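You operate a simulated robot arm through the tools that you are given. There is no shell and no other tool.

You are at the controls of a simulated robot arm. One attempt, no reset.

TASK
Fetch the white block and set it on the element shelf. Then put the pink valve on the plinth top away on the middle deck of the stock rack. Then open the grey drawer, put the green block on the plinth top away in the inside of the grey drawer, then shut the drawer. Then fetch the cream stone and set it on the spares shelf. Then put the sample cup on the plinth top away on the lube table. Then take the purple valve on the plinth top and put it away on the middle deck of the stock rack. Then put the purple patch on the plinth top away on the middle deck of the stock rack. Then take the water jug on the plinth top and put it away on the mix bench top. Then take the yellow clamp and leave it on the green slab. Then press the prime button two times. Then press the start button two times. Then take the slab twelve and put it in the kits tray. Then fetch the slab five and set it on the dip shelf top. The order counts. Set down upright: sample cup, water jug.
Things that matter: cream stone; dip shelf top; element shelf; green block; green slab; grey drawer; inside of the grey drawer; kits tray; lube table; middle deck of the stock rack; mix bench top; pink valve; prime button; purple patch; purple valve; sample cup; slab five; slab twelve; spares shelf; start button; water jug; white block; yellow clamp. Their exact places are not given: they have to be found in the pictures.

The check looks at the end state, three seconds after you hand in, the way a careful person would. Anything else that was tipped, shoved, dropped, spilled or broken makes it a failure.

THE ROBOT
A 6-joint arm with a two-finger parallel gripper on a trunk, on a base that moves. Base frame: it is fixed to the floor where the robot stands at the start and does not move with it; the origin is under the middle of the robot, x ahead of it, y to its left, z up; the surface under the hand at the start is at about z = 760. Readings come in mm, degrees, newtons and seconds.
With the tool pointing down near the work surface it reaches from about 320 to 700 mm from the robot's upright axis, wherever it stands. Its first joint turns from -166.0 to 166.0 degrees. Places, roughly: cream stone (6x4x4 cm) [600, -500, 800]; dip shelf top (54x20 cm) [-6520, 3040, 360]; element shelf [200, -4500, 700]; green block (8x5x4 cm) [600, 0, 800]; green slab (9x8x3 cm) [500, -700, 800]; grey drawer [-6500, -3600, 700]; inside of the grey drawer [-6500, -3600, 700]; kits tray [-3500, 5250, 1000]; lube table [-3700, 3500, 800]; middle deck of the stock rack [-4200, 5300, 600]; mix bench top [-6600, 3800, 800]; pink valve (3x3x7 cm) [400, 0, 800]; prime button [-1900, 2000, 900]; purple patch (6x5x3 cm) [500, -1100, 800]; purple valve (3x3x7 cm) [800, -1000, 800]; sample cup [500, -500, 750]; slab five [-4250, 2250, 750]; slab twelve [-4250, 2000, 750]; spares shelf (21x61 cm) [-600, 620, 720]; start button [-4000, 2000, 800]; water jug [750, -250, 750]; white block [500, 0, 750]; yellow clamp (3x8x7 cm) [-1600, 2000, 1000]. Payload 4.1 kg.
The tool frame sits at the grasp point between the pads (the TCP): z along the fingers, y along the line on which they close. The tips reach 23 mm beyond it. Largest opening 94 mm; finger width 38, thickness 10; the body of the gripper, 54 by 96 mm, starts 39 mm behind the TCP.
Orientation is that of the tool frame in the base frame, as a unit quaternion [w, x, y, z]. With the fingers straight down and closing along the base's y, the tool's x points along the base's -x, its y along +y and its z along -z.

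THE INTERFACE
- The arm moves only by the tool move_arm. Its argument "steps" is a list that holds one entry, the list of rows, each a list of 7 numbers: the shift along the base's x, y, z in mm, then the turn, a rotation vector about the base's x, y, z in degrees, then the closure, from 0 (fully open) to 1 (shut). In form: [[[tx, ty, tz, ax, ay, az, fingers], ...]]. A call has 1 to 20 rows; each row shifts and turns the commanded pose from where the row before left it. Rows are played at 5 a second. More than 50 mm and 8.6 degrees between two rows, or a gripper value outside its range, and nothing of the call is played. A pose out of reach is approached as far as the arm can. The call stops where the force on the tool passes 40 N (or 10 N more than at its start, if that is more) or the arm is blocked; 0.2 s more then pass. The fingers move at their own pace (about 45 mm/s each) and stop on an object; they squeeze with about 35 N. The grip force told is the motor's: it shows also when the fingers shut on nothing. Time passes only in rows, and 0.2 s behind the last, so rows that do not move let the fingers close. It gives the time, the measured TCP pose, the force on the tool (base axes), the opening and the grip force at its end, in the units of the frame above (readings bear some noise), with the torque about the TCP (base axes, N m) and any sound that the robot's microphone picked up.
- Cameras (640 x 400 px; columns grow to the right, rows downward): "scene" is now at [-17.4, 195.1, 1484.5]; the picture's right is [0.41, -0.91, 0.00], its down [-0.85, -0.38, -0.36] and it looks along [0.33, 0.15, -0.93] (base axes); focal length 214 px, centre (320, 200). "wrist" rides on the gripper at [86, 16, -74] in the tool frame; the picture's right is [-0.18, 0.98, 0.00], its down [-0.58, -0.11, -0.81] and it looks along [-0.79, -0.15, 0.59] (tool axes); focal length 243 px, centre (320, 200).
- get_image(camera): a new picture of that camera. It takes no simulated time.
- raise_lower(by): slides the trunk up (or, below 0, down) by that many mm; the arm and the scene camera ride with it, the base frame stays. It gives what a move gives, with no picture.
- base_move(legs): drives the robot by 1 to 6 legs, each [ahead, turn to the left] in mm and degrees, along the robot's own axes; the way and the turn of a leg run together, so that a leg with both is an arc; at most 1500 mm and 180 degrees a leg. The arm and the cameras ride along, it lands a little off, and it stops where it bumps. It gives what a move gives.
- head_to(pan, tilt): turns the head with the scene camera to pan (to the left, within 155 degrees either way) and tilt (down, from -29 to 69), counted from straight ahead of the robot. It gives what a move gives.
- locate(camera, pixels): for up to 12 pixels [column, row] of the newest picture of that camera ("zoom" is the newest enlarged one), the place [x, y, z] in the base frame of the surface seen there, good to about 3 mm, but the place of the scene camera against the robot may be out by one fixed shift of up to 12 mm in any direction. It takes no simulated time.
- inspect(camera, box): a new picture of the part [left, top, right, bottom] of that camera's present view, enlarged. It takes no simulated time.
- sign_off(): hands the job in; it is judged then, once.

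Unless the task says otherwise, let go and move clear before handing in.

The tools are called after ">>>" by a JSON object that holds its "api" and its "payload". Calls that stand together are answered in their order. move_arm: Moves the arm, as the interface text tells. Its arguments: {"type":"object","properties":{"steps":{"type":"array","items":{"type":"array","items":{"type":"array","items":{"type":"number"}}}}},"required":["steps"]} The other tools are called the same way: raise_lower (by) moves the trunk up or down; base_move (legs) drives the base; head_to (pan, tilt) turns the head that bears the scene camera; get_image (camera) takes a picture; locate (camera, pixels) gives the place of the surface under pixels of a picture; inspect (camera, box) takes an enlarged picture of a part of a camera's view; sign_off () hands the job in.

At the start:

```text
time_s: 0.0
tcp_pos: [420.5, -10.1, 1044.2]
tcp_rot: [0.0, 0.0, 1.0, 0.0]
force: [-0.6, 0.3, 0.8]
moment: [-0.02, -0.01, 0.04]
grip_width: 93.9
grip_force: 0.2
trunk travel left (down, up): [-475.0, 115.0]
robot x, y, heading: [0.3, -2.9, -0.1]
head pan, tilt (commanded): [24.0, 68.8]
```

scene: 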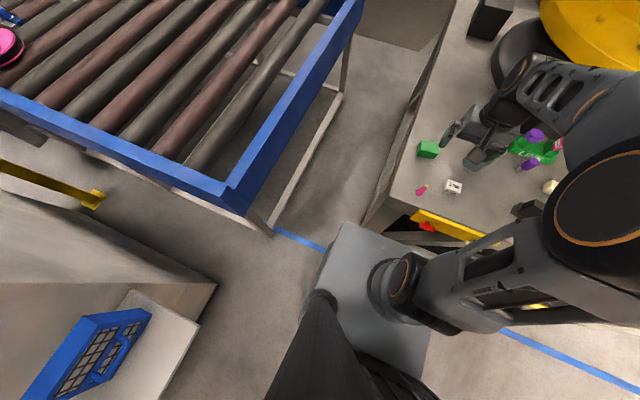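
wrist: 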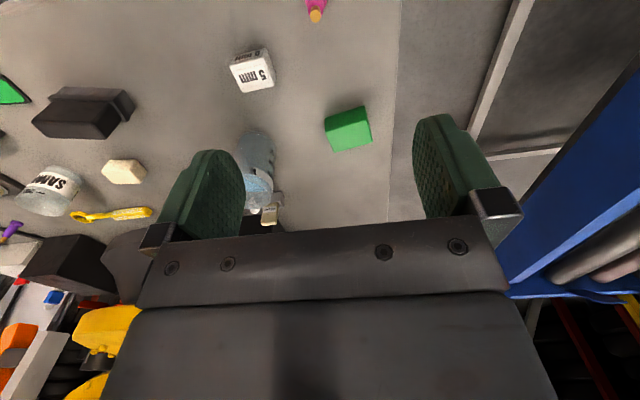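

The start pictures show the plinth top with the white block at wrist pixel (253,70), the green block at (347,129), the pink valve at (317,10) and the sample cup at (50,190). I'll take close-ups and locate these before moving.

>>> {"api": "inspect", "payload": {"camera": "wrist", "box": [0, 0, 400, 250]}}

>>> {"api": "locate", "payload": {"camera": "wrist", "pixels": [[253, 57], [253, 80], [347, 120], [317, 10], [258, 165], [50, 190], [123, 168], [110, 214], [85, 110], [300, 60], [390, 60], [12, 90]]}}

>>> {"api": "inspect", "payload": {"camera": "scene", "box": [380, 60, 640, 260]}}

```text
1.60 times, centred on (200, 125) of wrist
```

zoom: 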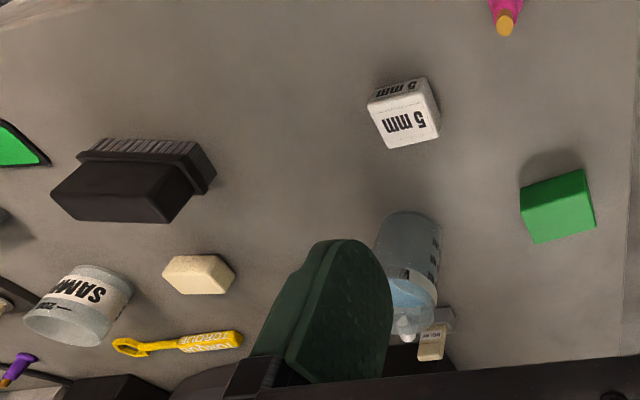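

```text
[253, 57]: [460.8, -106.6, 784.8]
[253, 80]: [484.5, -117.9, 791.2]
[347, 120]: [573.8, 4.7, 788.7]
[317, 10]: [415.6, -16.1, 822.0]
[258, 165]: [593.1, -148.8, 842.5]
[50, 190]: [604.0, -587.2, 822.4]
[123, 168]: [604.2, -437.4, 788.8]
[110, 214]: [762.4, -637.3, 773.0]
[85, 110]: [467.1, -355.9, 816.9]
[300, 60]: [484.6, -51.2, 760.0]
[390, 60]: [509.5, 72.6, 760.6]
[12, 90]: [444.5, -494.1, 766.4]
```

```text
2.00 times, centred on (510, 160) of scene
```

zoom: 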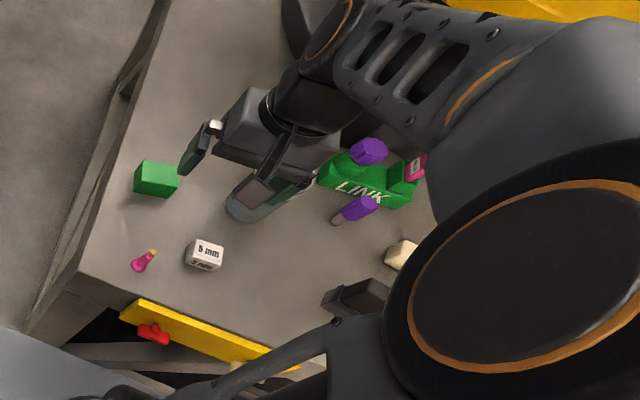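

The white block's top is near [484, -113, 790], the green block's near [574, 5, 789], and the table is at z=760. Next I'll turn the head to survey the room, since it's large.

>>> {"api": "head_to", "payload": {"pan": 0, "tilt": 30}}

>>> {"api": "get_image", "payload": {"camera": "scene"}}

>>> {"api": "head_to", "payload": {"pan": -60, "tilt": 25}}

>>> {"api": "get_image", "payload": {"camera": "scene"}}

>>> {"api": "head_to", "payload": {"pan": -125, "tilt": 25}}

>>> {"api": "get_image", "payload": {"camera": "scene"}}

>>> {"api": "head_to", "payload": {"pan": 60, "tilt": 25}}

>>> {"api": "get_image", "payload": {"camera": "scene"}}

>>> {"api": "head_to", "payload": {"pan": 125, "tilt": 25}}

>>> {"api": "get_image", "payload": {"camera": "scene"}}

>>> {"api": "head_to", "payload": {"pan": 155, "tilt": 15}}

>>> {"api": "get_image", "payload": {"camera": "scene"}}

```text
time_s: 1.1
tcp_pos: [420.5, -11.1, 1044.9]
tcp_rot: [0.0, 0.001, 1.0, 0.0]
force: [-0.1, -0.7, 0.9]
moment: [0.01, 0.0, 0.0]
grip_width: 93.9
grip_force: 0.1
trunk travel left (down, up): [-475.0, 115.0]
robot x, y, heading: [-0.2, -0.4, 0.0]
head pan, tilt (commanded): [0.0, 30.0]
```

```text
taken
```

scene: 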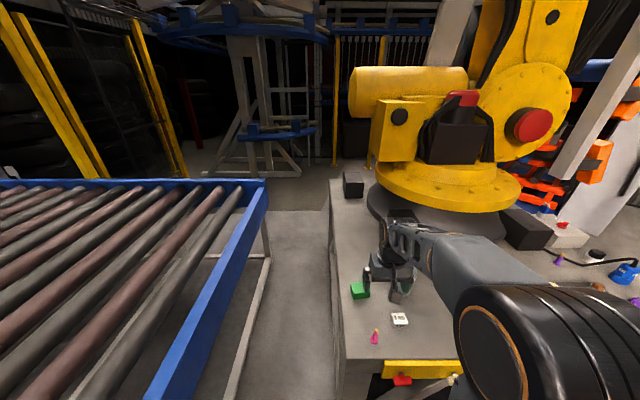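

```text
time_s: 2.4
tcp_pos: [419.9, -11.3, 1043.6]
tcp_rot: [0.0, 0.0, 1.0, 0.0]
force: [0.7, 0.0, -0.4]
moment: [-0.04, 0.01, 0.03]
grip_width: 94.1
grip_force: 0.1
trunk travel left (down, up): [-475.0, 115.0]
robot x, y, heading: [2.1, 0.9, 0.2]
head pan, tilt (commanded): [-60.0, 25.0]
```

```text
taken
```

scene: 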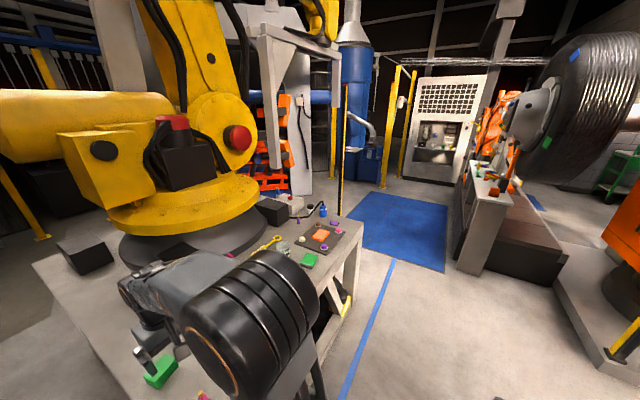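

```text
time_s: 3.7
tcp_pos: [420.4, -11.5, 1044.9]
tcp_rot: [0.001, 0.0, 1.0, 0.0]
force: [-0.4, 0.2, 0.3]
moment: [0.04, -0.01, 0.05]
grip_width: 94.3
grip_force: 0.0
trunk travel left (down, up): [-475.0, 115.0]
robot x, y, heading: [-2.4, 2.4, -0.0]
head pan, tilt (commanded): [-125.0, 25.0]
```

```text
taken
```

scene: 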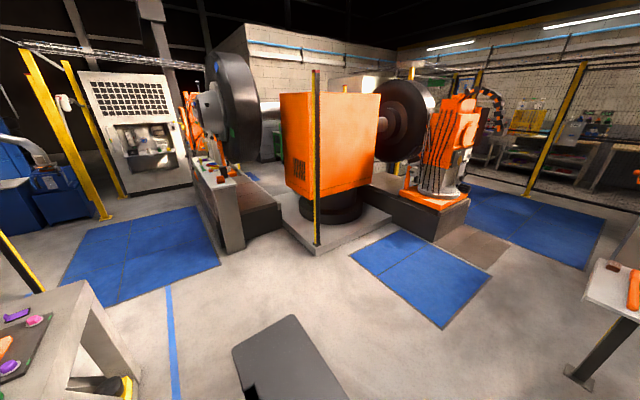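

```text
time_s: 6.5
tcp_pos: [419.9, -11.0, 1044.7]
tcp_rot: [0.0, 0.0, 1.0, 0.001]
force: [-0.2, -0.5, -0.1]
moment: [-0.01, 0.0, -0.02]
grip_width: 93.9
grip_force: 0.0
trunk travel left (down, up): [-475.0, 115.0]
robot x, y, heading: [0.7, -1.7, -0.2]
head pan, tilt (commanded): [60.0, 25.0]
```

```text
taken
```

scene: 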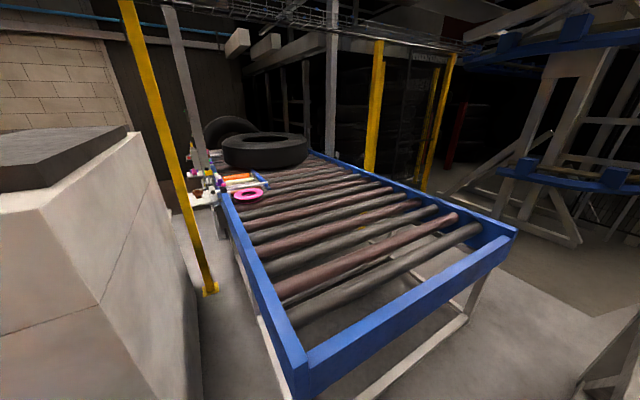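

```text
time_s: 7.8
tcp_pos: [419.7, -11.2, 1043.5]
tcp_rot: [0.0, 0.0, 1.0, 0.0]
force: [0.3, 0.7, -0.7]
moment: [-0.02, 0.0, -0.01]
grip_width: 94.2
grip_force: 0.0
trunk travel left (down, up): [-475.0, 115.0]
robot x, y, heading: [1.6, -2.3, -0.2]
head pan, tilt (commanded): [125.0, 25.0]
```

```text
taken
```

scene: 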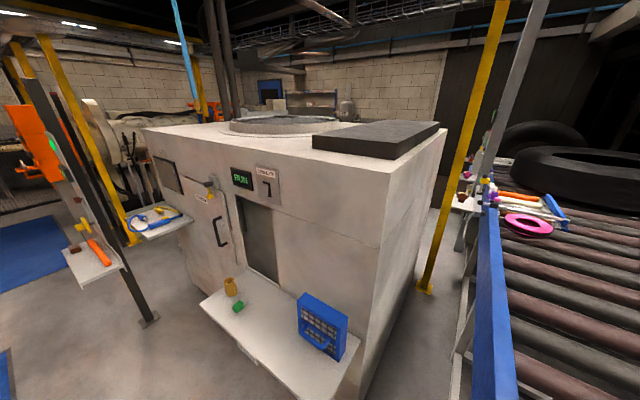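

```text
time_s: 8.8
tcp_pos: [419.5, -10.7, 1043.9]
tcp_rot: [0.0, -0.001, 1.0, -0.001]
force: [1.1, 0.9, -0.7]
moment: [-0.02, 0.03, -0.03]
grip_width: 93.9
grip_force: 0.1
trunk travel left (down, up): [-475.0, 115.0]
robot x, y, heading: [-1.6, 1.4, -0.0]
head pan, tilt (commanded): [154.7, 15.0]
```

```text
taken
```

scene: 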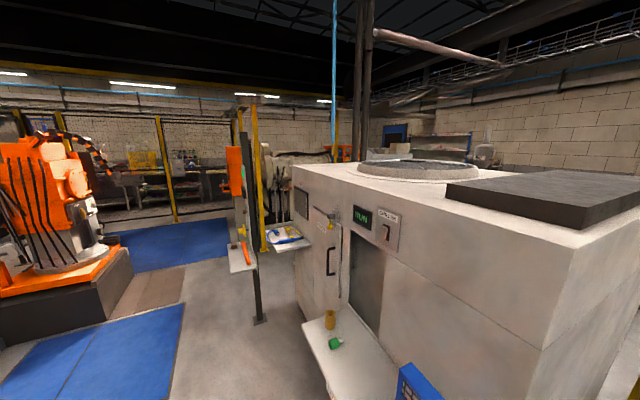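

The survey shows the spares shelf at front-left of the white machine, the roller conveyor, and the room to the right. Now I'll zoom on the white block in the wrist view to get its corners before grasping.

>>> {"api": "inspect", "payload": {"camera": "wrist", "box": [200, 30, 300, 110]}}

>>> {"api": "head_to", "payload": {"pan": -88, "tilt": 15}}

>>> {"api": "get_image", "payload": {"camera": "scene"}}

```text
5.00 times, centred on (250, 70) of wrist
```

zoom: 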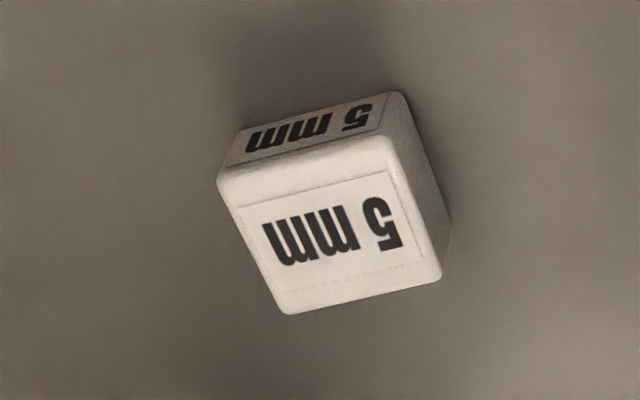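

```text
time_s: 12.2
tcp_pos: [419.8, -11.6, 1044.3]
tcp_rot: [-0.001, 0.0, 1.0, 0.0]
force: [-0.4, 0.3, -1.4]
moment: [-0.01, -0.01, 0.0]
grip_width: 94.1
grip_force: 0.0
trunk travel left (down, up): [-475.0, 115.0]
robot x, y, heading: [0.8, 1.6, 0.0]
head pan, tilt (commanded): [-88.0, 15.0]
```

```text
taken
```

scene: 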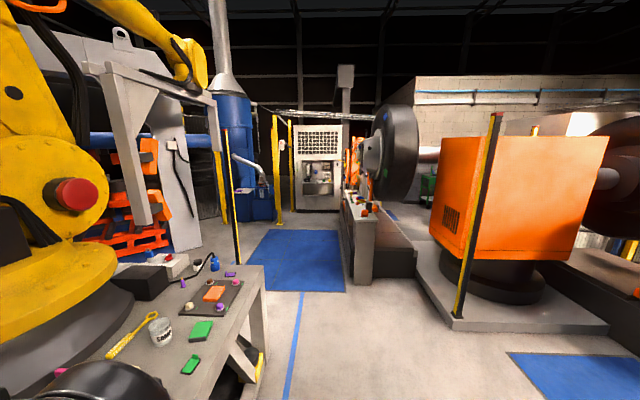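

>>> {"api": "locate", "payload": {"camera": "zoom", "pixels": [[225, 182], [385, 145], [432, 270], [285, 305], [330, 225], [243, 135], [390, 97]]}}

>>> {"api": "locate", "payload": {"camera": "scene", "pixels": [[317, 195], [340, 195], [360, 205], [372, 200], [318, 160], [300, 230], [245, 200], [262, 205], [350, 195], [375, 212], [360, 280], [290, 200]]}}

>>> {"api": "inspect", "payload": {"camera": "scene", "box": [220, 110, 420, 290]}}

```text
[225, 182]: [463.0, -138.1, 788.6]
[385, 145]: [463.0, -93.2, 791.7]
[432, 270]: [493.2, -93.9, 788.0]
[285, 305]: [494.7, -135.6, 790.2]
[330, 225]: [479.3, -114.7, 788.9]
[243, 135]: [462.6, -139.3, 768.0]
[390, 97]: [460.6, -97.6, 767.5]
```

```text
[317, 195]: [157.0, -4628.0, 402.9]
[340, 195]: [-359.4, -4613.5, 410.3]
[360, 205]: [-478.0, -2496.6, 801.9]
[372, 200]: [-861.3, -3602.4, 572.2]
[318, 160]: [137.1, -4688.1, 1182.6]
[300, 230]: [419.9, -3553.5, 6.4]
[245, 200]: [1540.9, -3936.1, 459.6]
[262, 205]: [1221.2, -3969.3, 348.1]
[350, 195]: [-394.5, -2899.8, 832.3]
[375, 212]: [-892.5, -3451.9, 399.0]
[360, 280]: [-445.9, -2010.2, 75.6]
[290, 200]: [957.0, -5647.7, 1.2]
```

```text
2.22 times, centred on (320, 200) of scene
```

zoom: 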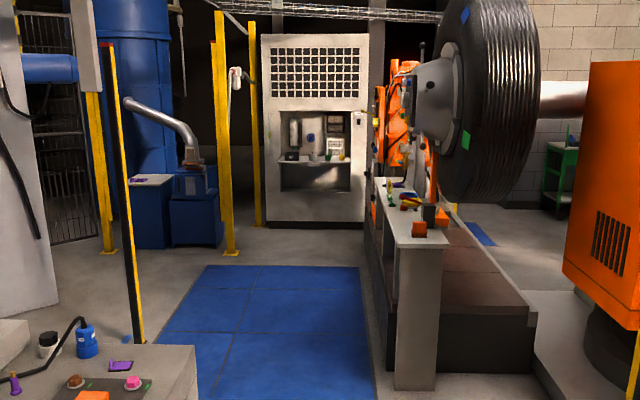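

The white block spans x 463–494 and y -138 to -93, with its top at z 790. The element shelf appears to be the recess in the white cabinet near [157,-4628]. I'll move over the block and down to pre-grasp.

>>> {"api": "move_arm", "payload": {"steps": [[[11.8, -20.8, -38.8, 0, 0, 0, 0], [11.8, -20.8, -38.8, 0, 0, 0, 0], [11.8, -20.8, -38.8, 0, 0, 0, 0], [11.8, -20.8, -38.8, 0, 0, 0, 0], [11.8, -20.8, -38.8, 0, 0, 0, 0], [0, 0, 0, 0, 0, 0, 0]]]}}

>>> {"api": "get_image", "payload": {"camera": "wrist"}}

```text
time_s: 13.6
tcp_pos: [478.5, -116.5, 849.7]
tcp_rot: [0.0, 0.0, 1.0, 0.0]
force: [-0.1, -0.8, 0.2]
moment: [-0.01, -0.02, -0.01]
grip_width: 94.0
grip_force: 0.1
trunk travel left (down, up): [-475.0, 115.0]
robot x, y, heading: [-3.6, -0.7, -0.1]
head pan, tilt (commanded): [-88.0, 15.0]
```

```text
taken
```

wrist: 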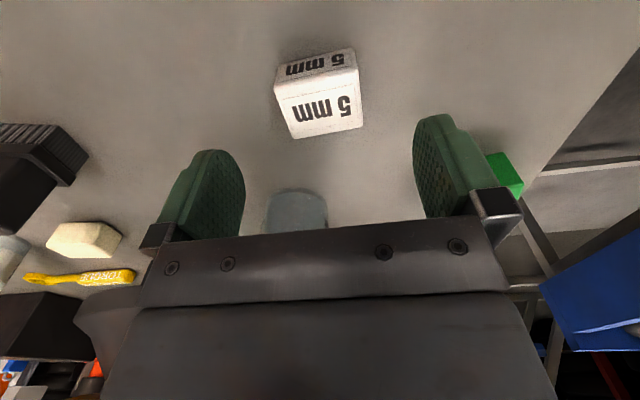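

The block sits centred between the fingers at (318,95). I'll descend to z≈787 and close.

>>> {"api": "move_arm", "payload": {"steps": [[[0, 0, -31, 0, 0, 0, 0], [0, 0, -31, 0, 0, 0, 0], [0, 0, 0, 0, 0, 0, 0], [0, 0, 0, 0, 0, 0, 1], [0, 0, 0, 0, 0, 0, 1], [0, 0, 0, 0, 0, 0, 1], [0, 0, 0, 0, 0, 0, 1], [0, 0, 0, 0, 0, 0, 1]]]}}

>>> {"api": "get_image", "payload": {"camera": "wrist"}}

```text
time_s: 15.4
tcp_pos: [478.9, -114.7, 787.9]
tcp_rot: [0.0, 0.0, 1.0, 0.0]
force: [0.4, 0.3, 0.0]
moment: [-0.01, 0.02, 0.01]
grip_width: 49.3
grip_force: 34.5
trunk travel left (down, up): [-475.0, 115.0]
robot x, y, heading: [-0.1, 3.6, 0.1]
head pan, tilt (commanded): [-88.0, 15.0]
```

```text
taken
```

wrist: 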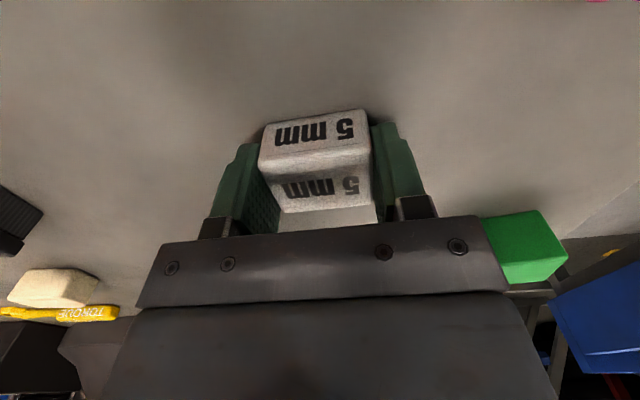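

The block is held at 49 mm opening. I'll lift it and look down at the base footprint before driving.

>>> {"api": "move_arm", "payload": {"steps": [[[0, 0, 40, 0, 0, 0, 1], [0, 0, 50, 0, 0, 0, 1], [0, 0, 50, 0, 0, 0, 1], [0, 0, 50, 0, 0, 0, 1], [-20, 30, 30, 0, 0, 0, 1], [-20, 30, 30, 0, 0, 0, 1], [-20, 30, 20, 0, 0, 0, 1], [0, 0, 0, 0, 0, 0, 1]]]}}

>>> {"api": "head_to", "payload": {"pan": -100, "tilt": 65}}

>>> {"api": "get_image", "payload": {"camera": "scene"}}

>>> {"api": "head_to", "payload": {"pan": 150, "tilt": 65}}

>>> {"api": "get_image", "payload": {"camera": "scene"}}

```text
time_s: 17.2
tcp_pos: [418.6, -24.9, 1060.9]
tcp_rot: [0.0, 0.0, 1.0, 0.0]
force: [0.2, 0.1, -0.1]
moment: [0.0, -0.02, 0.0]
grip_width: 49.2
grip_force: 35.2
trunk travel left (down, up): [-475.0, 115.0]
robot x, y, heading: [-0.6, 0.5, 0.4]
head pan, tilt (commanded): [-88.0, 15.0]
```

```text
time_s: 18.4
tcp_pos: [419.7, -25.7, 1059.7]
tcp_rot: [0.0, 0.0, 1.0, -0.001]
force: [0.4, 0.5, -1.6]
moment: [0.04, 0.01, 0.01]
grip_width: 49.0
grip_force: 34.7
trunk travel left (down, up): [-475.0, 115.0]
robot x, y, heading: [0.3, -2.6, 0.2]
head pan, tilt (commanded): [-100.0, 65.0]
```

```text
taken
```

scene: 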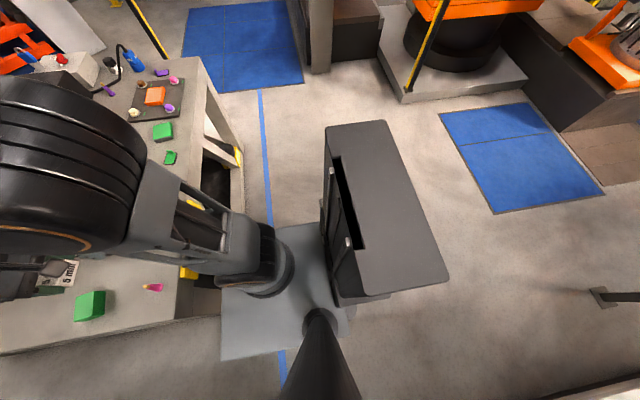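

```text
time_s: 21.9
tcp_pos: [419.6, -25.2, 1059.9]
tcp_rot: [0.0, 0.0, 1.0, 0.001]
force: [-0.4, -0.3, -1.3]
moment: [-0.02, -0.01, 0.03]
grip_width: 49.2
grip_force: 34.9
trunk travel left (down, up): [-475.0, 115.0]
robot x, y, heading: [-0.7, 0.1, -0.1]
head pan, tilt (commanded): [150.0, 65.0]
```

```text
taken
```

scene: 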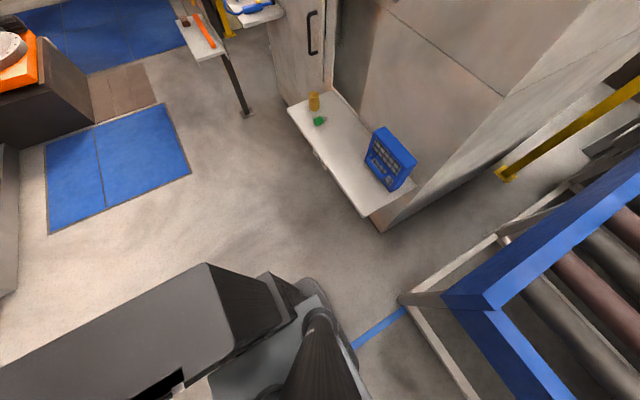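

The first of these pictures shows the base plate and the tall dark trunk column. I'll locate the footprint corners, the plinth edges and the floor obstacles.

>>> {"api": "head_to", "payload": {"pan": -100, "tilt": 65}}

>>> {"api": "get_image", "payload": {"camera": "scene"}}

>>> {"api": "locate", "payload": {"camera": "scene", "pixels": [[227, 282], [222, 355], [328, 126], [385, 122], [448, 283], [340, 300], [180, 190], [205, 58], [320, 65], [405, 95], [595, 297], [170, 320]]}}

>>> {"api": "locate", "payload": {"camera": "scene", "pixels": [[335, 225], [290, 230], [245, 345], [350, 340], [150, 287], [95, 295], [243, 170], [245, 210]]}}

```text
time_s: 25.4
tcp_pos: [419.6, -25.6, 1060.7]
tcp_rot: [-0.001, 0.0, 1.0, 0.0]
force: [0.2, -0.3, -0.8]
moment: [0.01, 0.02, 0.01]
grip_width: 49.4
grip_force: 34.6
trunk travel left (down, up): [-475.0, 115.0]
robot x, y, heading: [0.5, -0.3, -0.2]
head pan, tilt (commanded): [-100.0, 65.0]
```

```text
taken
```

scene: 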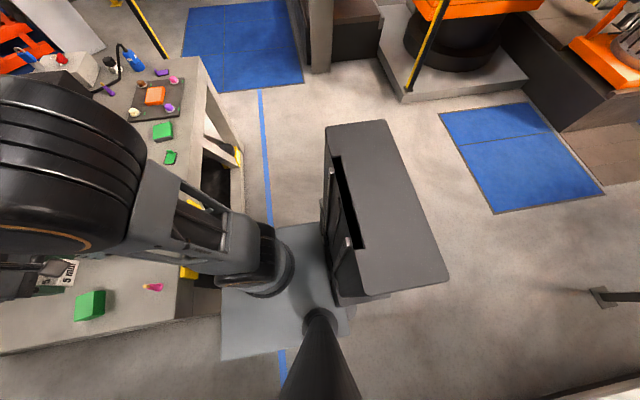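

```text
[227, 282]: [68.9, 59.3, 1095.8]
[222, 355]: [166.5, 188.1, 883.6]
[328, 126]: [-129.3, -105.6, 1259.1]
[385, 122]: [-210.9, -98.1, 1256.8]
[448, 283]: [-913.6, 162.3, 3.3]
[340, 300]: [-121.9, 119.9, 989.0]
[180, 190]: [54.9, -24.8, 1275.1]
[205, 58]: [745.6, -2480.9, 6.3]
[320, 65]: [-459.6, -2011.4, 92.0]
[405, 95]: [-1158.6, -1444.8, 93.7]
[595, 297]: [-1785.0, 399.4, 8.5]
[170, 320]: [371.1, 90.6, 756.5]
```

```text
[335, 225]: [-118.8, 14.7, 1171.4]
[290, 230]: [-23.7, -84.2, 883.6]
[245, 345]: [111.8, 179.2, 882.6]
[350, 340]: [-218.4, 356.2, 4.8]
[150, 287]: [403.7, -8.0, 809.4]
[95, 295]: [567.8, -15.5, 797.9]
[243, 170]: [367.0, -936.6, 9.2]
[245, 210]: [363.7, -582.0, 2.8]
```

The carriage plate reaches roughly x ±200, y ±190, and the plinth edge is at x≈371, so I can turn in place. I'll turn -90° and drive along -y toward the cabinet, staying at x≈0.

>>> {"api": "base_move", "payload": {"legs": [[0, -90], [1500, 0], [1300, 0]]}}

>>> {"api": "head_to", "payload": {"pan": 0, "tilt": 25}}

>>> {"api": "get_image", "payload": {"camera": "scene"}}

```text
time_s: 42.8
tcp_pos: [-42.6, -3222.9, 1060.8]
tcp_rot: [-0.001, 0.71, 0.704, 0.0]
force: [0.6, 0.1, -1.0]
moment: [0.0, -0.01, -0.01]
grip_width: 49.3
grip_force: 34.6
trunk travel left (down, up): [-475.0, 115.0]
robot x, y, heading: [-12.4, -2801.4, -90.5]
head pan, tilt (commanded): [-100.0, 65.0]
```

```text
time_s: 44.5
tcp_pos: [-42.8, -3223.1, 1061.7]
tcp_rot: [-0.001, 0.711, 0.704, 0.0]
force: [0.0, 0.1, -0.6]
moment: [-0.01, -0.02, 0.01]
grip_width: 49.6
grip_force: 35.1
trunk travel left (down, up): [-475.0, 115.0]
robot x, y, heading: [-18.2, -2801.5, -90.5]
head pan, tilt (commanded): [0.0, 25.0]
```

```text
taken
```

scene: 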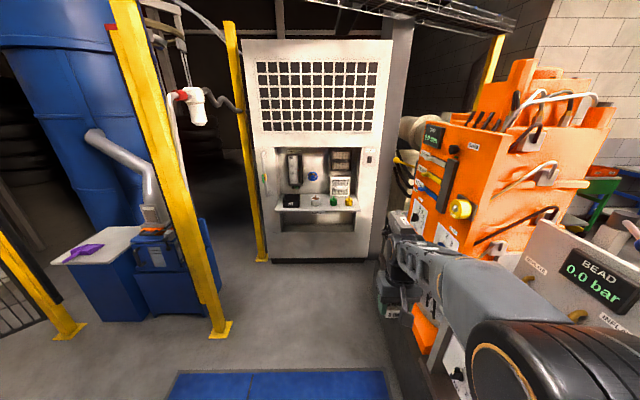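

The cabinet recess with a small shelf is ahead around (315,200). I'll zoom and locate its edges and items.

>>> {"api": "inspect", "payload": {"camera": "scene", "box": [230, 130, 430, 255]}}

>>> {"api": "locate", "payload": {"camera": "scene", "pixels": [[280, 208], [351, 210], [285, 195], [345, 196], [320, 205], [277, 155], [352, 155], [315, 265], [260, 260], [215, 335], [395, 260], [310, 175]]}}

```text
3.20 times, centred on (330, 192) of scene
```

zoom: 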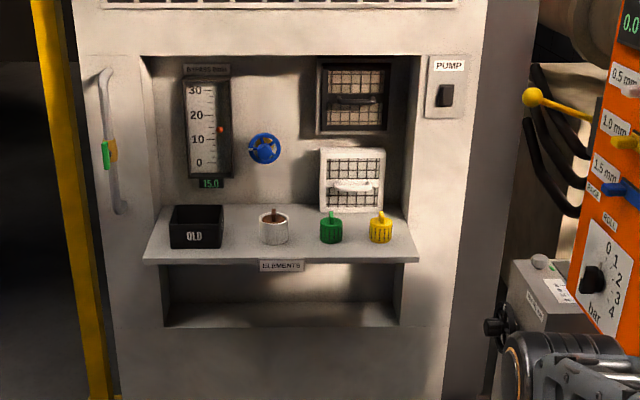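

```text
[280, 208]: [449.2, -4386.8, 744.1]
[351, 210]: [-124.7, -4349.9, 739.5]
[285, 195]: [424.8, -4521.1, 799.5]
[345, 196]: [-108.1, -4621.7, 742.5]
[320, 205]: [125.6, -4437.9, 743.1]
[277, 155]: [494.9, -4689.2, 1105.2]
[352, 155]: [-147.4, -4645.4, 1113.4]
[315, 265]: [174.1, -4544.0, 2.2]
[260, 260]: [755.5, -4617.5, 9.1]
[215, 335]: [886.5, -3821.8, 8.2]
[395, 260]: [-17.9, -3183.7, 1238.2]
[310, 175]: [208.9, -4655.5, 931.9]
```

The shelf top is z≈743, front edge at y≈-4370, x from -125 to 450. I'll locate the items on it to find a free spot.

>>> {"api": "locate", "payload": {"camera": "zoom", "pixels": [[172, 250], [220, 248], [235, 235], [262, 240], [287, 240], [321, 240], [345, 238], [371, 240], [240, 255], [305, 240], [145, 258], [417, 256]]}}

>>> {"api": "locate", "payload": {"camera": "zoom", "pixels": [[160, 215], [245, 215], [300, 212], [400, 215], [250, 200], [103, 75], [120, 210], [470, 100]]}}

```text
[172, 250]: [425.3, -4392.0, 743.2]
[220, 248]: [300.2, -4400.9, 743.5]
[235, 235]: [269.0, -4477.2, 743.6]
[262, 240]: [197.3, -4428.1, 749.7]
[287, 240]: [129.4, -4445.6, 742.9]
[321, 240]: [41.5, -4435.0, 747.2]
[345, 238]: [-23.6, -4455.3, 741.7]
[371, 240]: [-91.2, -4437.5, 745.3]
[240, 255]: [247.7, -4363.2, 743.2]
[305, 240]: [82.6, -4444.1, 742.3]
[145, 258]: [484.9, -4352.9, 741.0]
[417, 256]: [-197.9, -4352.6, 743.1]
```

```text
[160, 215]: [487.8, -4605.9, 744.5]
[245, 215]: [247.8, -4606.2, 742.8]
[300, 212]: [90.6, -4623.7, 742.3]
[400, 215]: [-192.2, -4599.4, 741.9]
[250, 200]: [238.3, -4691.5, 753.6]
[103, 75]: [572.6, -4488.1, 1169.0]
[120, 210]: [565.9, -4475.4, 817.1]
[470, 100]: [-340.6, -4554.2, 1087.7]
```

The element shelf runs x -198..488, y -4352..-4690, z≈742. There is a 100 mm gap between the OLD box (x≥300) and the white element (x≤200), so I'll drive to about (250,-3900) facing -y.

>>> {"api": "base_move", "payload": {"legs": [[0, 13.5], [1130, 0], [0, -13]]}}

>>> {"api": "head_to", "payload": {"pan": 0, "tilt": 45}}

>>> {"api": "get_image", "payload": {"camera": "scene"}}

>>> {"api": "get_image", "payload": {"camera": "wrist"}}

```text
time_s: 52.0
tcp_pos: [199.5, -4325.0, 1060.2]
tcp_rot: [0.0, 0.712, 0.702, 0.0]
force: [0.0, 0.0, -0.4]
moment: [0.0, -0.01, 0.0]
grip_width: 49.5
grip_force: 35.0
trunk travel left (down, up): [-475.0, 115.0]
robot x, y, heading: [230.8, -3902.6, -91.0]
head pan, tilt (commanded): [0.0, 25.0]
```

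```text
time_s: 52.8
tcp_pos: [199.1, -4325.4, 1061.1]
tcp_rot: [-0.001, 0.712, 0.702, 0.0]
force: [0.1, -0.4, -0.3]
moment: [0.0, 0.0, -0.02]
grip_width: 49.3
grip_force: 35.2
trunk travel left (down, up): [-475.0, 115.0]
robot x, y, heading: [230.9, -3905.7, -90.9]
head pan, tilt (commanded): [0.0, 45.0]
```

```text
taken
```

scene: 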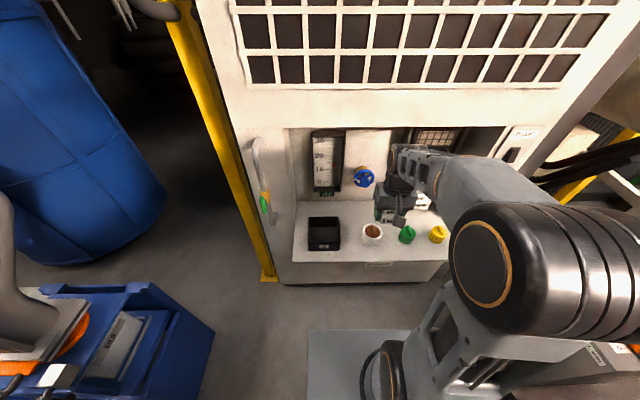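

```text
taken
```

wrist: 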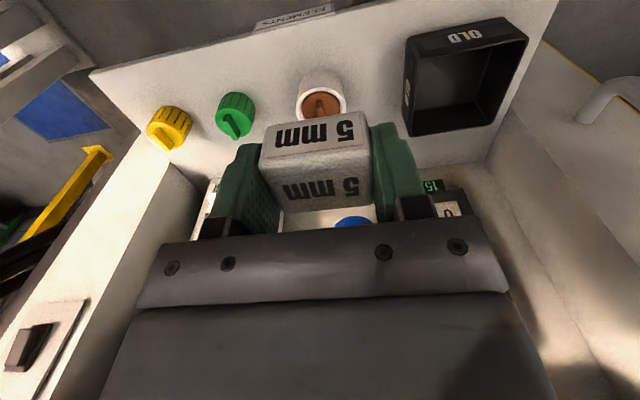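

The wrist view shows the OLD box (465,75), the white element (322,95), green (236,115) and yellow (168,128). I'll locate the free area precisely from this camera.

>>> {"api": "locate", "payload": {"camera": "wrist", "pixels": [[406, 42], [412, 134], [347, 110], [298, 105], [322, 122], [375, 60], [260, 50], [130, 62], [520, 10], [380, 90], [322, 78], [250, 100]]}}

>>> {"api": "locate", "payload": {"camera": "scene", "pixels": [[308, 250], [341, 248], [363, 242], [382, 240], [372, 232], [350, 240], [310, 220], [300, 260], [400, 240], [360, 262]]}}

```text
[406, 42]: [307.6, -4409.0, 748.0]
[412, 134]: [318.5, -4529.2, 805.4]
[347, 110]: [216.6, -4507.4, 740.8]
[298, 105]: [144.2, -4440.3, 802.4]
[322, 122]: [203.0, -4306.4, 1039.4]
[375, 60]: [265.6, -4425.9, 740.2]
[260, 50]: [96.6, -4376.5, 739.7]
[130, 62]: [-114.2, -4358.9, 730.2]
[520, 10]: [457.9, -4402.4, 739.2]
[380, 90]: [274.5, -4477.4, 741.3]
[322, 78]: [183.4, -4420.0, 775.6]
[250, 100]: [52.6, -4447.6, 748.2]
```

```text
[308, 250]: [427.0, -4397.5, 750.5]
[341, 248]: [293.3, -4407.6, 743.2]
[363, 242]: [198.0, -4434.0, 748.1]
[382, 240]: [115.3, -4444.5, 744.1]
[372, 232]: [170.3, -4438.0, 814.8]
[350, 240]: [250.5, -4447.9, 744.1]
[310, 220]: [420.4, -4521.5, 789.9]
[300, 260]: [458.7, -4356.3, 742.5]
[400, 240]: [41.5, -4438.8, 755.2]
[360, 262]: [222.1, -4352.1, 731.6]
```

The gap between the white element (x≥145) and the green one (x≤53) is clear, and the front edge is at y≈-4352. I'll set the block down at about (100,-4398), going first to a hover at z≈860.

>>> {"api": "move_arm", "payload": {"steps": [[[-16.5, -12.2, -33.3, 0, 0, 0, 1], [-16.5, -12.2, -33.3, 0, 0, 0, 1], [-16.5, -12.2, -33.3, 0, 0, 0, 1], [-16.5, -12.2, -33.3, 0, 0, 0, 1], [-16.5, -12.2, -33.3, 0, 0, 0, 1], [-16.5, -12.2, -33.3, 0, 0, 0, 1], [0, 0, 0, 0, 0, 0, 1]]]}}

>>> {"api": "get_image", "payload": {"camera": "wrist"}}

>>> {"api": "get_image", "payload": {"camera": "scene"}}

```text
time_s: 54.4
tcp_pos: [98.1, -4398.4, 861.1]
tcp_rot: [0.0, 0.712, 0.702, -0.001]
force: [0.2, -1.0, -1.6]
moment: [0.01, 0.0, 0.02]
grip_width: 49.5
grip_force: 35.5
trunk travel left (down, up): [-475.0, 115.0]
robot x, y, heading: [231.5, -3907.3, -90.8]
head pan, tilt (commanded): [0.0, 45.0]
```

```text
taken
```

wrist: 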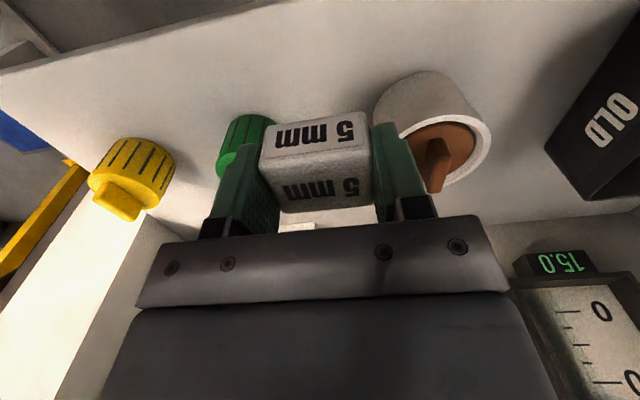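

```text
taken
```

scene: 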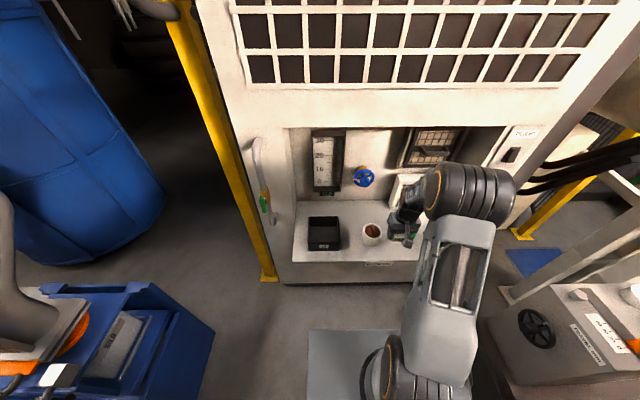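

The block hovers between the green element (245,140) and white element (430,120). I'll check clearances with locate before lowering.

>>> {"api": "locate", "payload": {"camera": "wrist", "pixels": [[376, 105], [400, 75], [440, 70], [400, 130], [235, 120], [270, 118], [218, 165], [330, 60], [450, 105]]}}

```text
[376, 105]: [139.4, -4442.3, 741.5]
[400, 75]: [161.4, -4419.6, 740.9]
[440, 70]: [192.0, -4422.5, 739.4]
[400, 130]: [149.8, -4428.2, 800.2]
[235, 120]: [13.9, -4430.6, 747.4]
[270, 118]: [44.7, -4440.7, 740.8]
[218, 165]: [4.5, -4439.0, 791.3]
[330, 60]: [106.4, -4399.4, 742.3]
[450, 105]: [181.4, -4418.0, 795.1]
```

Clearances are fine (white element's left edge at x≈140, green's right edge at ≈45). Lowering to z≈770 and partly opening.

>>> {"api": "move_arm", "payload": {"steps": [[[1, 0, -30, 0, 0, 0, 1], [1, 0, -30, 0, 0, 0, 1], [0, 0, -25, 0, 0, 0, 1], [0, 0, -6, 0, 0, 0, 1], [0, 0, 0, 0, 0, 0, 1]]]}}

>>> {"api": "get_image", "payload": {"camera": "wrist"}}

```text
time_s: 55.6
tcp_pos: [101.6, -4398.6, 769.3]
tcp_rot: [0.0, 0.712, 0.702, 0.0]
force: [-0.8, 0.6, -1.2]
moment: [0.02, -0.01, 0.03]
grip_width: 49.4
grip_force: 34.9
trunk travel left (down, up): [-475.0, 115.0]
robot x, y, heading: [230.6, -3904.4, -90.8]
head pan, tilt (commanded): [0.0, 45.0]
```

```text
taken
```

wrist: 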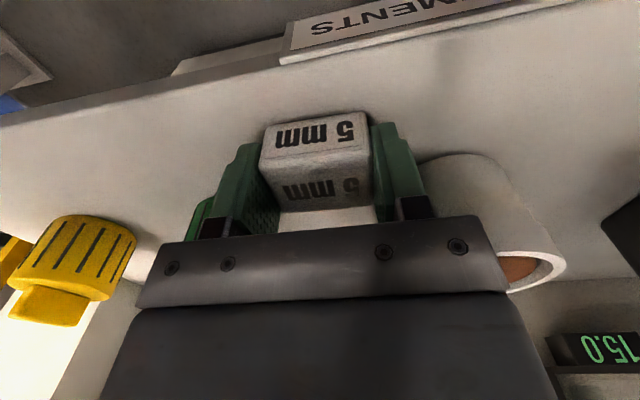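

No contact force yet; I'll lower a couple of mm until touching, then open to about 66 mm and rise.

>>> {"api": "move_arm", "payload": {"steps": [[[0, 0, -1.5, 0, 0, 0, 1], [0, 0, -1, 0, 0, 0, 1], [0, 0, 0, 0, 0, 0, 1]]]}}

```text
time_s: 56.4
tcp_pos: [104.1, -4398.3, 768.2]
tcp_rot: [0.0, 0.712, 0.702, -0.001]
force: [-0.3, -0.8, 7.5]
moment: [0.04, -0.13, -0.01]
grip_width: 49.5
grip_force: 34.2
trunk travel left (down, up): [-475.0, 115.0]
robot x, y, heading: [233.1, -3906.5, -90.8]
head pan, tilt (commanded): [0.0, 45.0]
```

Contact (7.5 N upward). Opening partly and lifting clear.

>>> {"api": "move_arm", "payload": {"steps": [[[0, 0, 0, 0, 0, 0, 0.32], [0, 0, 0, 0, 0, 0, 0.32], [0, 0, 0, 0, 0, 0, 0.32], [0, 0, 20, 0, 0, 0, 0.32], [0, 0, 40, 0, 0, 0, 0.32], [0, 0, 50, 0, 0, 0, 0.32], [0, 0, 50, 0, 0, 0, 0], [0, 0, 50, 0, 0, 0, 0], [15, 25, 40, 0, 0, 0, 0], [15, 25, 40, 0, 0, 0, 0]]]}}

>>> {"api": "get_image", "payload": {"camera": "wrist"}}

>>> {"api": "get_image", "payload": {"camera": "scene"}}

```text
time_s: 58.6
tcp_pos: [133.3, -4350.4, 1056.0]
tcp_rot: [0.0, 0.712, 0.702, 0.001]
force: [0.6, 0.4, 0.5]
moment: [-0.01, -0.03, 0.02]
grip_width: 94.1
grip_force: 0.1
trunk travel left (down, up): [-475.0, 115.0]
robot x, y, heading: [229.1, -3905.8, -90.7]
head pan, tilt (commanded): [0.0, 45.0]
```

```text
taken
```

wrist: 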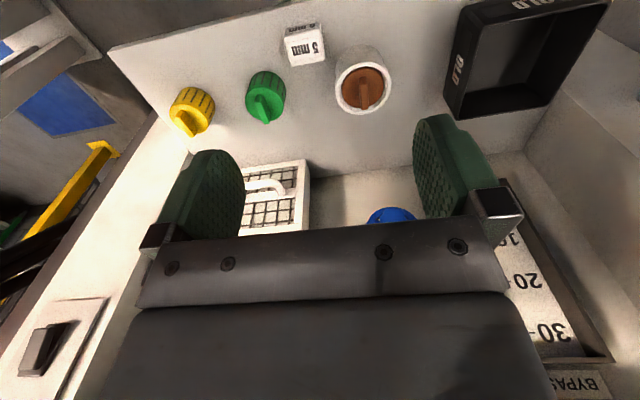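

```text
taken
```

scene: 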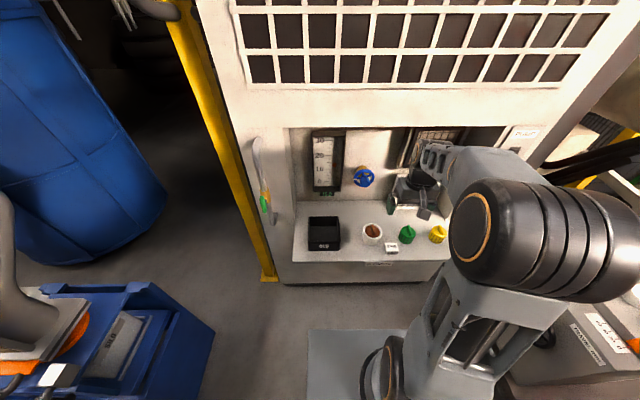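

The white block stands on the element shelf between the elements (white block at wrist (303,45)). Now I'll back the robot to the start pose for the pink valve.

>>> {"api": "base_move", "payload": {"legs": [[0, 4.2], [-1500, 0], [-1500, 0], [-910, 0], [0, 86.6]]}}

>>> {"api": "head_to", "payload": {"pan": -20, "tilt": 50}}

>>> {"api": "get_image", "payload": {"camera": "scene"}}

>>> {"api": "get_image", "payload": {"camera": "wrist"}}

```text
time_s: 81.5
tcp_pos: [328.3, -89.2, 1055.0]
tcp_rot: [0.0, -0.03, 1.0, 0.0]
force: [0.7, 0.8, 0.3]
moment: [-0.01, 0.01, 0.01]
grip_width: 93.9
grip_force: 0.1
trunk travel left (down, up): [-475.0, 115.0]
robot x, y, heading: [-123.4, -25.4, 3.5]
head pan, tilt (commanded): [0.0, 45.0]
```

```text
time_s: 82.3
tcp_pos: [326.7, -89.3, 1055.7]
tcp_rot: [-0.001, -0.03, 1.0, 0.0]
force: [0.0, 0.2, 0.1]
moment: [0.03, -0.03, -0.01]
grip_width: 93.9
grip_force: 0.0
trunk travel left (down, up): [-475.0, 115.0]
robot x, y, heading: [-121.1, -21.9, 3.6]
head pan, tilt (commanded): [-20.0, 50.0]
```

```text
taken
```

scene: 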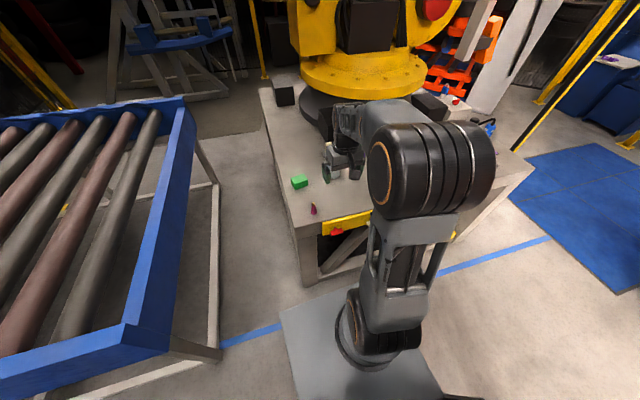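

```text
taken
```

wrist: 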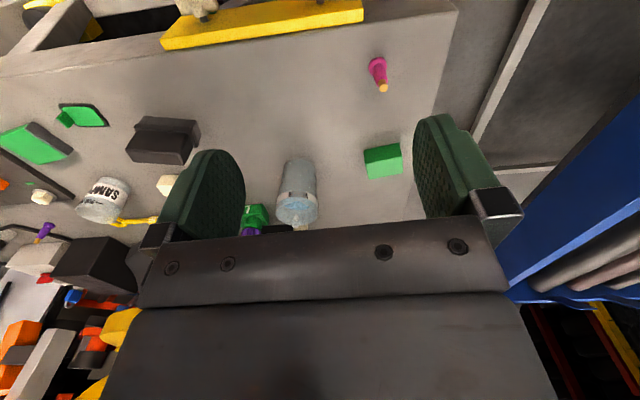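

The robot stands at about (-122,-23, 3.5°). The pink valve is at wrist (378,75); I'll locate it.

>>> {"api": "inspect", "payload": {"camera": "wrist", "box": [330, 30, 430, 110]}}

>>> {"api": "locate", "payload": {"camera": "wrist", "pixels": [[378, 64], [380, 75], [384, 88], [372, 67], [380, 155], [297, 180], [350, 100], [295, 160], [165, 40], [360, 15]]}}

```text
5.00 times, centred on (380, 70) of wrist
```

zoom: 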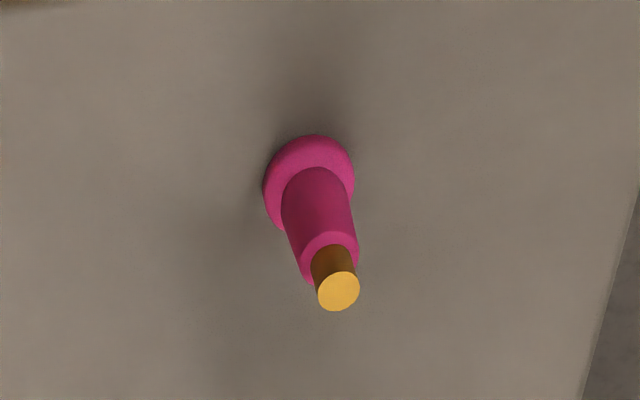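

```text
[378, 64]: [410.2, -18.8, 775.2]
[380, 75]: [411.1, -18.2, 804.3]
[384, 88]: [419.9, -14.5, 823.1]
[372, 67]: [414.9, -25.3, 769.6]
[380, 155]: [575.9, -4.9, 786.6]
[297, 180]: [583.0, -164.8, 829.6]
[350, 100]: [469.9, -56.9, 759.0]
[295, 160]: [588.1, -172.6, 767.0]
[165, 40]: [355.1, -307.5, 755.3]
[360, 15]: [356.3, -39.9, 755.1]
```

The valve is upright: tip at about (420,-15,825), body centre near (420,-16). I'll hover above it.

>>> {"api": "move_arm", "payload": {"steps": [[[18.6, 14.6, -31, 0, 0, 0, 0], [18.6, 14.6, -31, 0, 0, 0, 0], [18.6, 14.6, -31, 0, 0, 0, 0], [18.6, 14.6, -31, 0, 0, 0, 0], [18.6, 14.6, -31, 0, 0, 0, 0], [0, 0, 0, 0, 0, 0, 0]]]}}

>>> {"api": "get_image", "payload": {"camera": "wrist"}}

```text
time_s: 83.8
tcp_pos: [419.9, -18.5, 898.4]
tcp_rot: [0.0, -0.031, 1.0, -0.001]
force: [0.6, -0.6, -0.4]
moment: [0.01, 0.01, -0.02]
grip_width: 94.1
grip_force: 0.1
trunk travel left (down, up): [-475.0, 115.0]
robot x, y, heading: [-124.5, -26.5, 3.6]
head pan, tilt (commanded): [-20.0, 50.0]
```

```text
taken
```

wrist: 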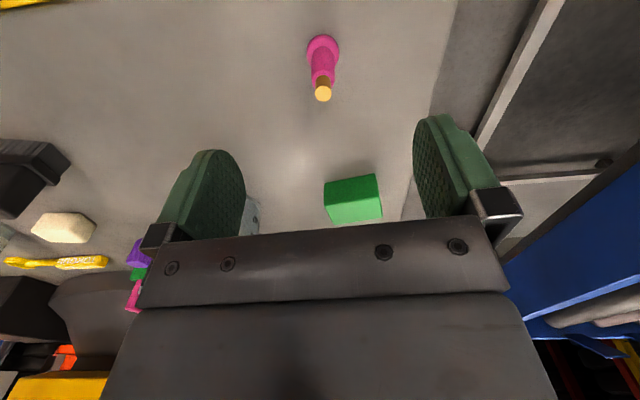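

>>> {"api": "locate", "payload": {"camera": "wrist", "pixels": [[323, 93], [322, 75], [322, 42], [322, 65], [310, 45], [336, 45]]}}

```text
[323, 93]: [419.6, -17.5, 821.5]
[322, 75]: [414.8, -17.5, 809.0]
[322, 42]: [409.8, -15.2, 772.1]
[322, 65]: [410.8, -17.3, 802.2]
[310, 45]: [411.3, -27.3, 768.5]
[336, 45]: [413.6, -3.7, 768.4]
```

The valve axis is at about (419.5,-17), aligned with the TCP. Descending to z≈796 and closing.

>>> {"api": "move_arm", "payload": {"steps": [[[0, 1, -35, 0, 0, 0, 0], [0, 0, -35, 0, 0, 0, 0], [0, 0, -32, 0, 0, 0, 0], [0, 0, 0, 0, 0, 0, 1], [0, 0, 0, 0, 0, 0, 1], [0, 0, 0, 0, 0, 0, 1], [0, 0, 0, 0, 0, 0, 1], [0, 0, 0, 0, 0, 0, 1], [0, 0, 0, 0, 0, 0, 1], [0, 0, 0, 0, 0, 0, 1]]]}}

>>> {"api": "get_image", "payload": {"camera": "wrist"}}

```text
time_s: 86.0
tcp_pos: [418.6, -14.0, 797.3]
tcp_rot: [0.0, -0.031, 1.0, 0.001]
force: [0.2, -0.6, 1.6]
moment: [-0.02, -0.01, -0.02]
grip_width: 15.0
grip_force: 35.3
trunk travel left (down, up): [-475.0, 115.0]
robot x, y, heading: [-121.8, -25.6, 3.6]
head pan, tilt (commanded): [-20.0, 50.0]
```

```text
taken
```

wrist: 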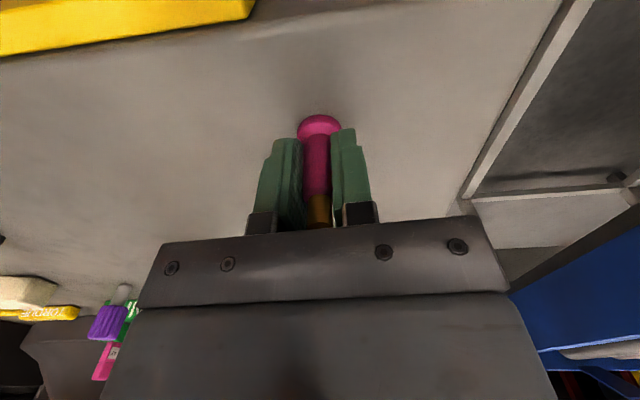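

Valve held (15 mm). I'll lift and retract, then look around for the route.

>>> {"api": "move_arm", "payload": {"steps": [[[0, 0, 40, 0, 0, 0, 1], [0, 0, 50, 0, 0, 0, 1], [0, 0, 50, 0, 0, 0, 1], [0, 0, 50, 0, 0, 0, 1], [-30, 0, 35, 0, 0, 0, 1], [-45, 0, 20, 0, 0, 0, 1], [-45, 0, 10, 0, 0, 0, 1], [0, 0, 0, 0, 0, 0, 1]]]}}

>>> {"api": "base_move", "payload": {"legs": [[-250, 0], [0, -178]]}}

>>> {"api": "head_to", "payload": {"pan": 0, "tilt": 25}}

>>> {"api": "get_image", "payload": {"camera": "scene"}}

>>> {"api": "head_to", "payload": {"pan": -40, "tilt": 35}}

>>> {"api": "get_image", "payload": {"camera": "scene"}}

```text
time_s: 87.8
tcp_pos: [299.5, -16.2, 1053.6]
tcp_rot: [0.001, -0.032, 1.0, 0.0]
force: [-0.1, 0.6, 0.5]
moment: [0.0, -0.01, 0.02]
grip_width: 14.9
grip_force: 35.7
trunk travel left (down, up): [-475.0, 115.0]
robot x, y, heading: [-120.3, -25.5, 3.6]
head pan, tilt (commanded): [-20.0, 50.0]
```

```text
time_s: 96.8
tcp_pos: [-805.0, -78.4, 1053.7]
tcp_rot: [-0.001, 0.998, 0.065, 0.0]
force: [0.0, 0.2, -0.7]
moment: [0.0, 0.01, -0.01]
grip_width: 15.1
grip_force: 34.7
trunk travel left (down, up): [-475.0, 115.0]
robot x, y, heading: [-382.9, -36.8, -172.6]
head pan, tilt (commanded): [-20.0, 50.0]
```

```text
time_s: 97.7
tcp_pos: [-805.4, -78.8, 1052.7]
tcp_rot: [0.0, 0.998, 0.065, 0.0]
force: [0.6, -0.1, -0.3]
moment: [0.01, 0.0, 0.0]
grip_width: 15.0
grip_force: 34.9
trunk travel left (down, up): [-475.0, 115.0]
robot x, y, heading: [-380.6, -38.8, -172.4]
head pan, tilt (commanded): [0.0, 25.0]
```

```text
taken
```

scene: 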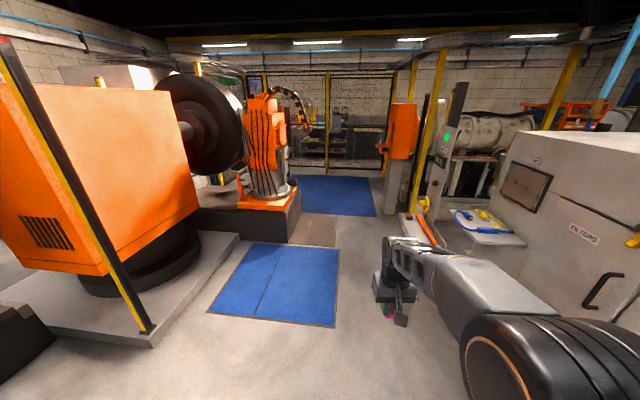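

```text
time_s: 98.8
tcp_pos: [-805.3, -77.9, 1053.0]
tcp_rot: [0.0, 0.998, 0.066, 0.0]
force: [0.5, 0.0, -0.2]
moment: [-0.01, -0.01, -0.01]
grip_width: 15.1
grip_force: 34.7
trunk travel left (down, up): [-475.0, 115.0]
robot x, y, heading: [-381.3, -44.2, -172.4]
head pan, tilt (commanded): [-40.0, 35.0]
```

```text
taken
```

scene: 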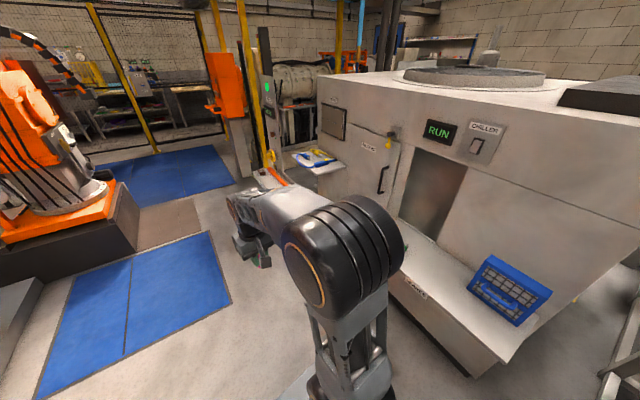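

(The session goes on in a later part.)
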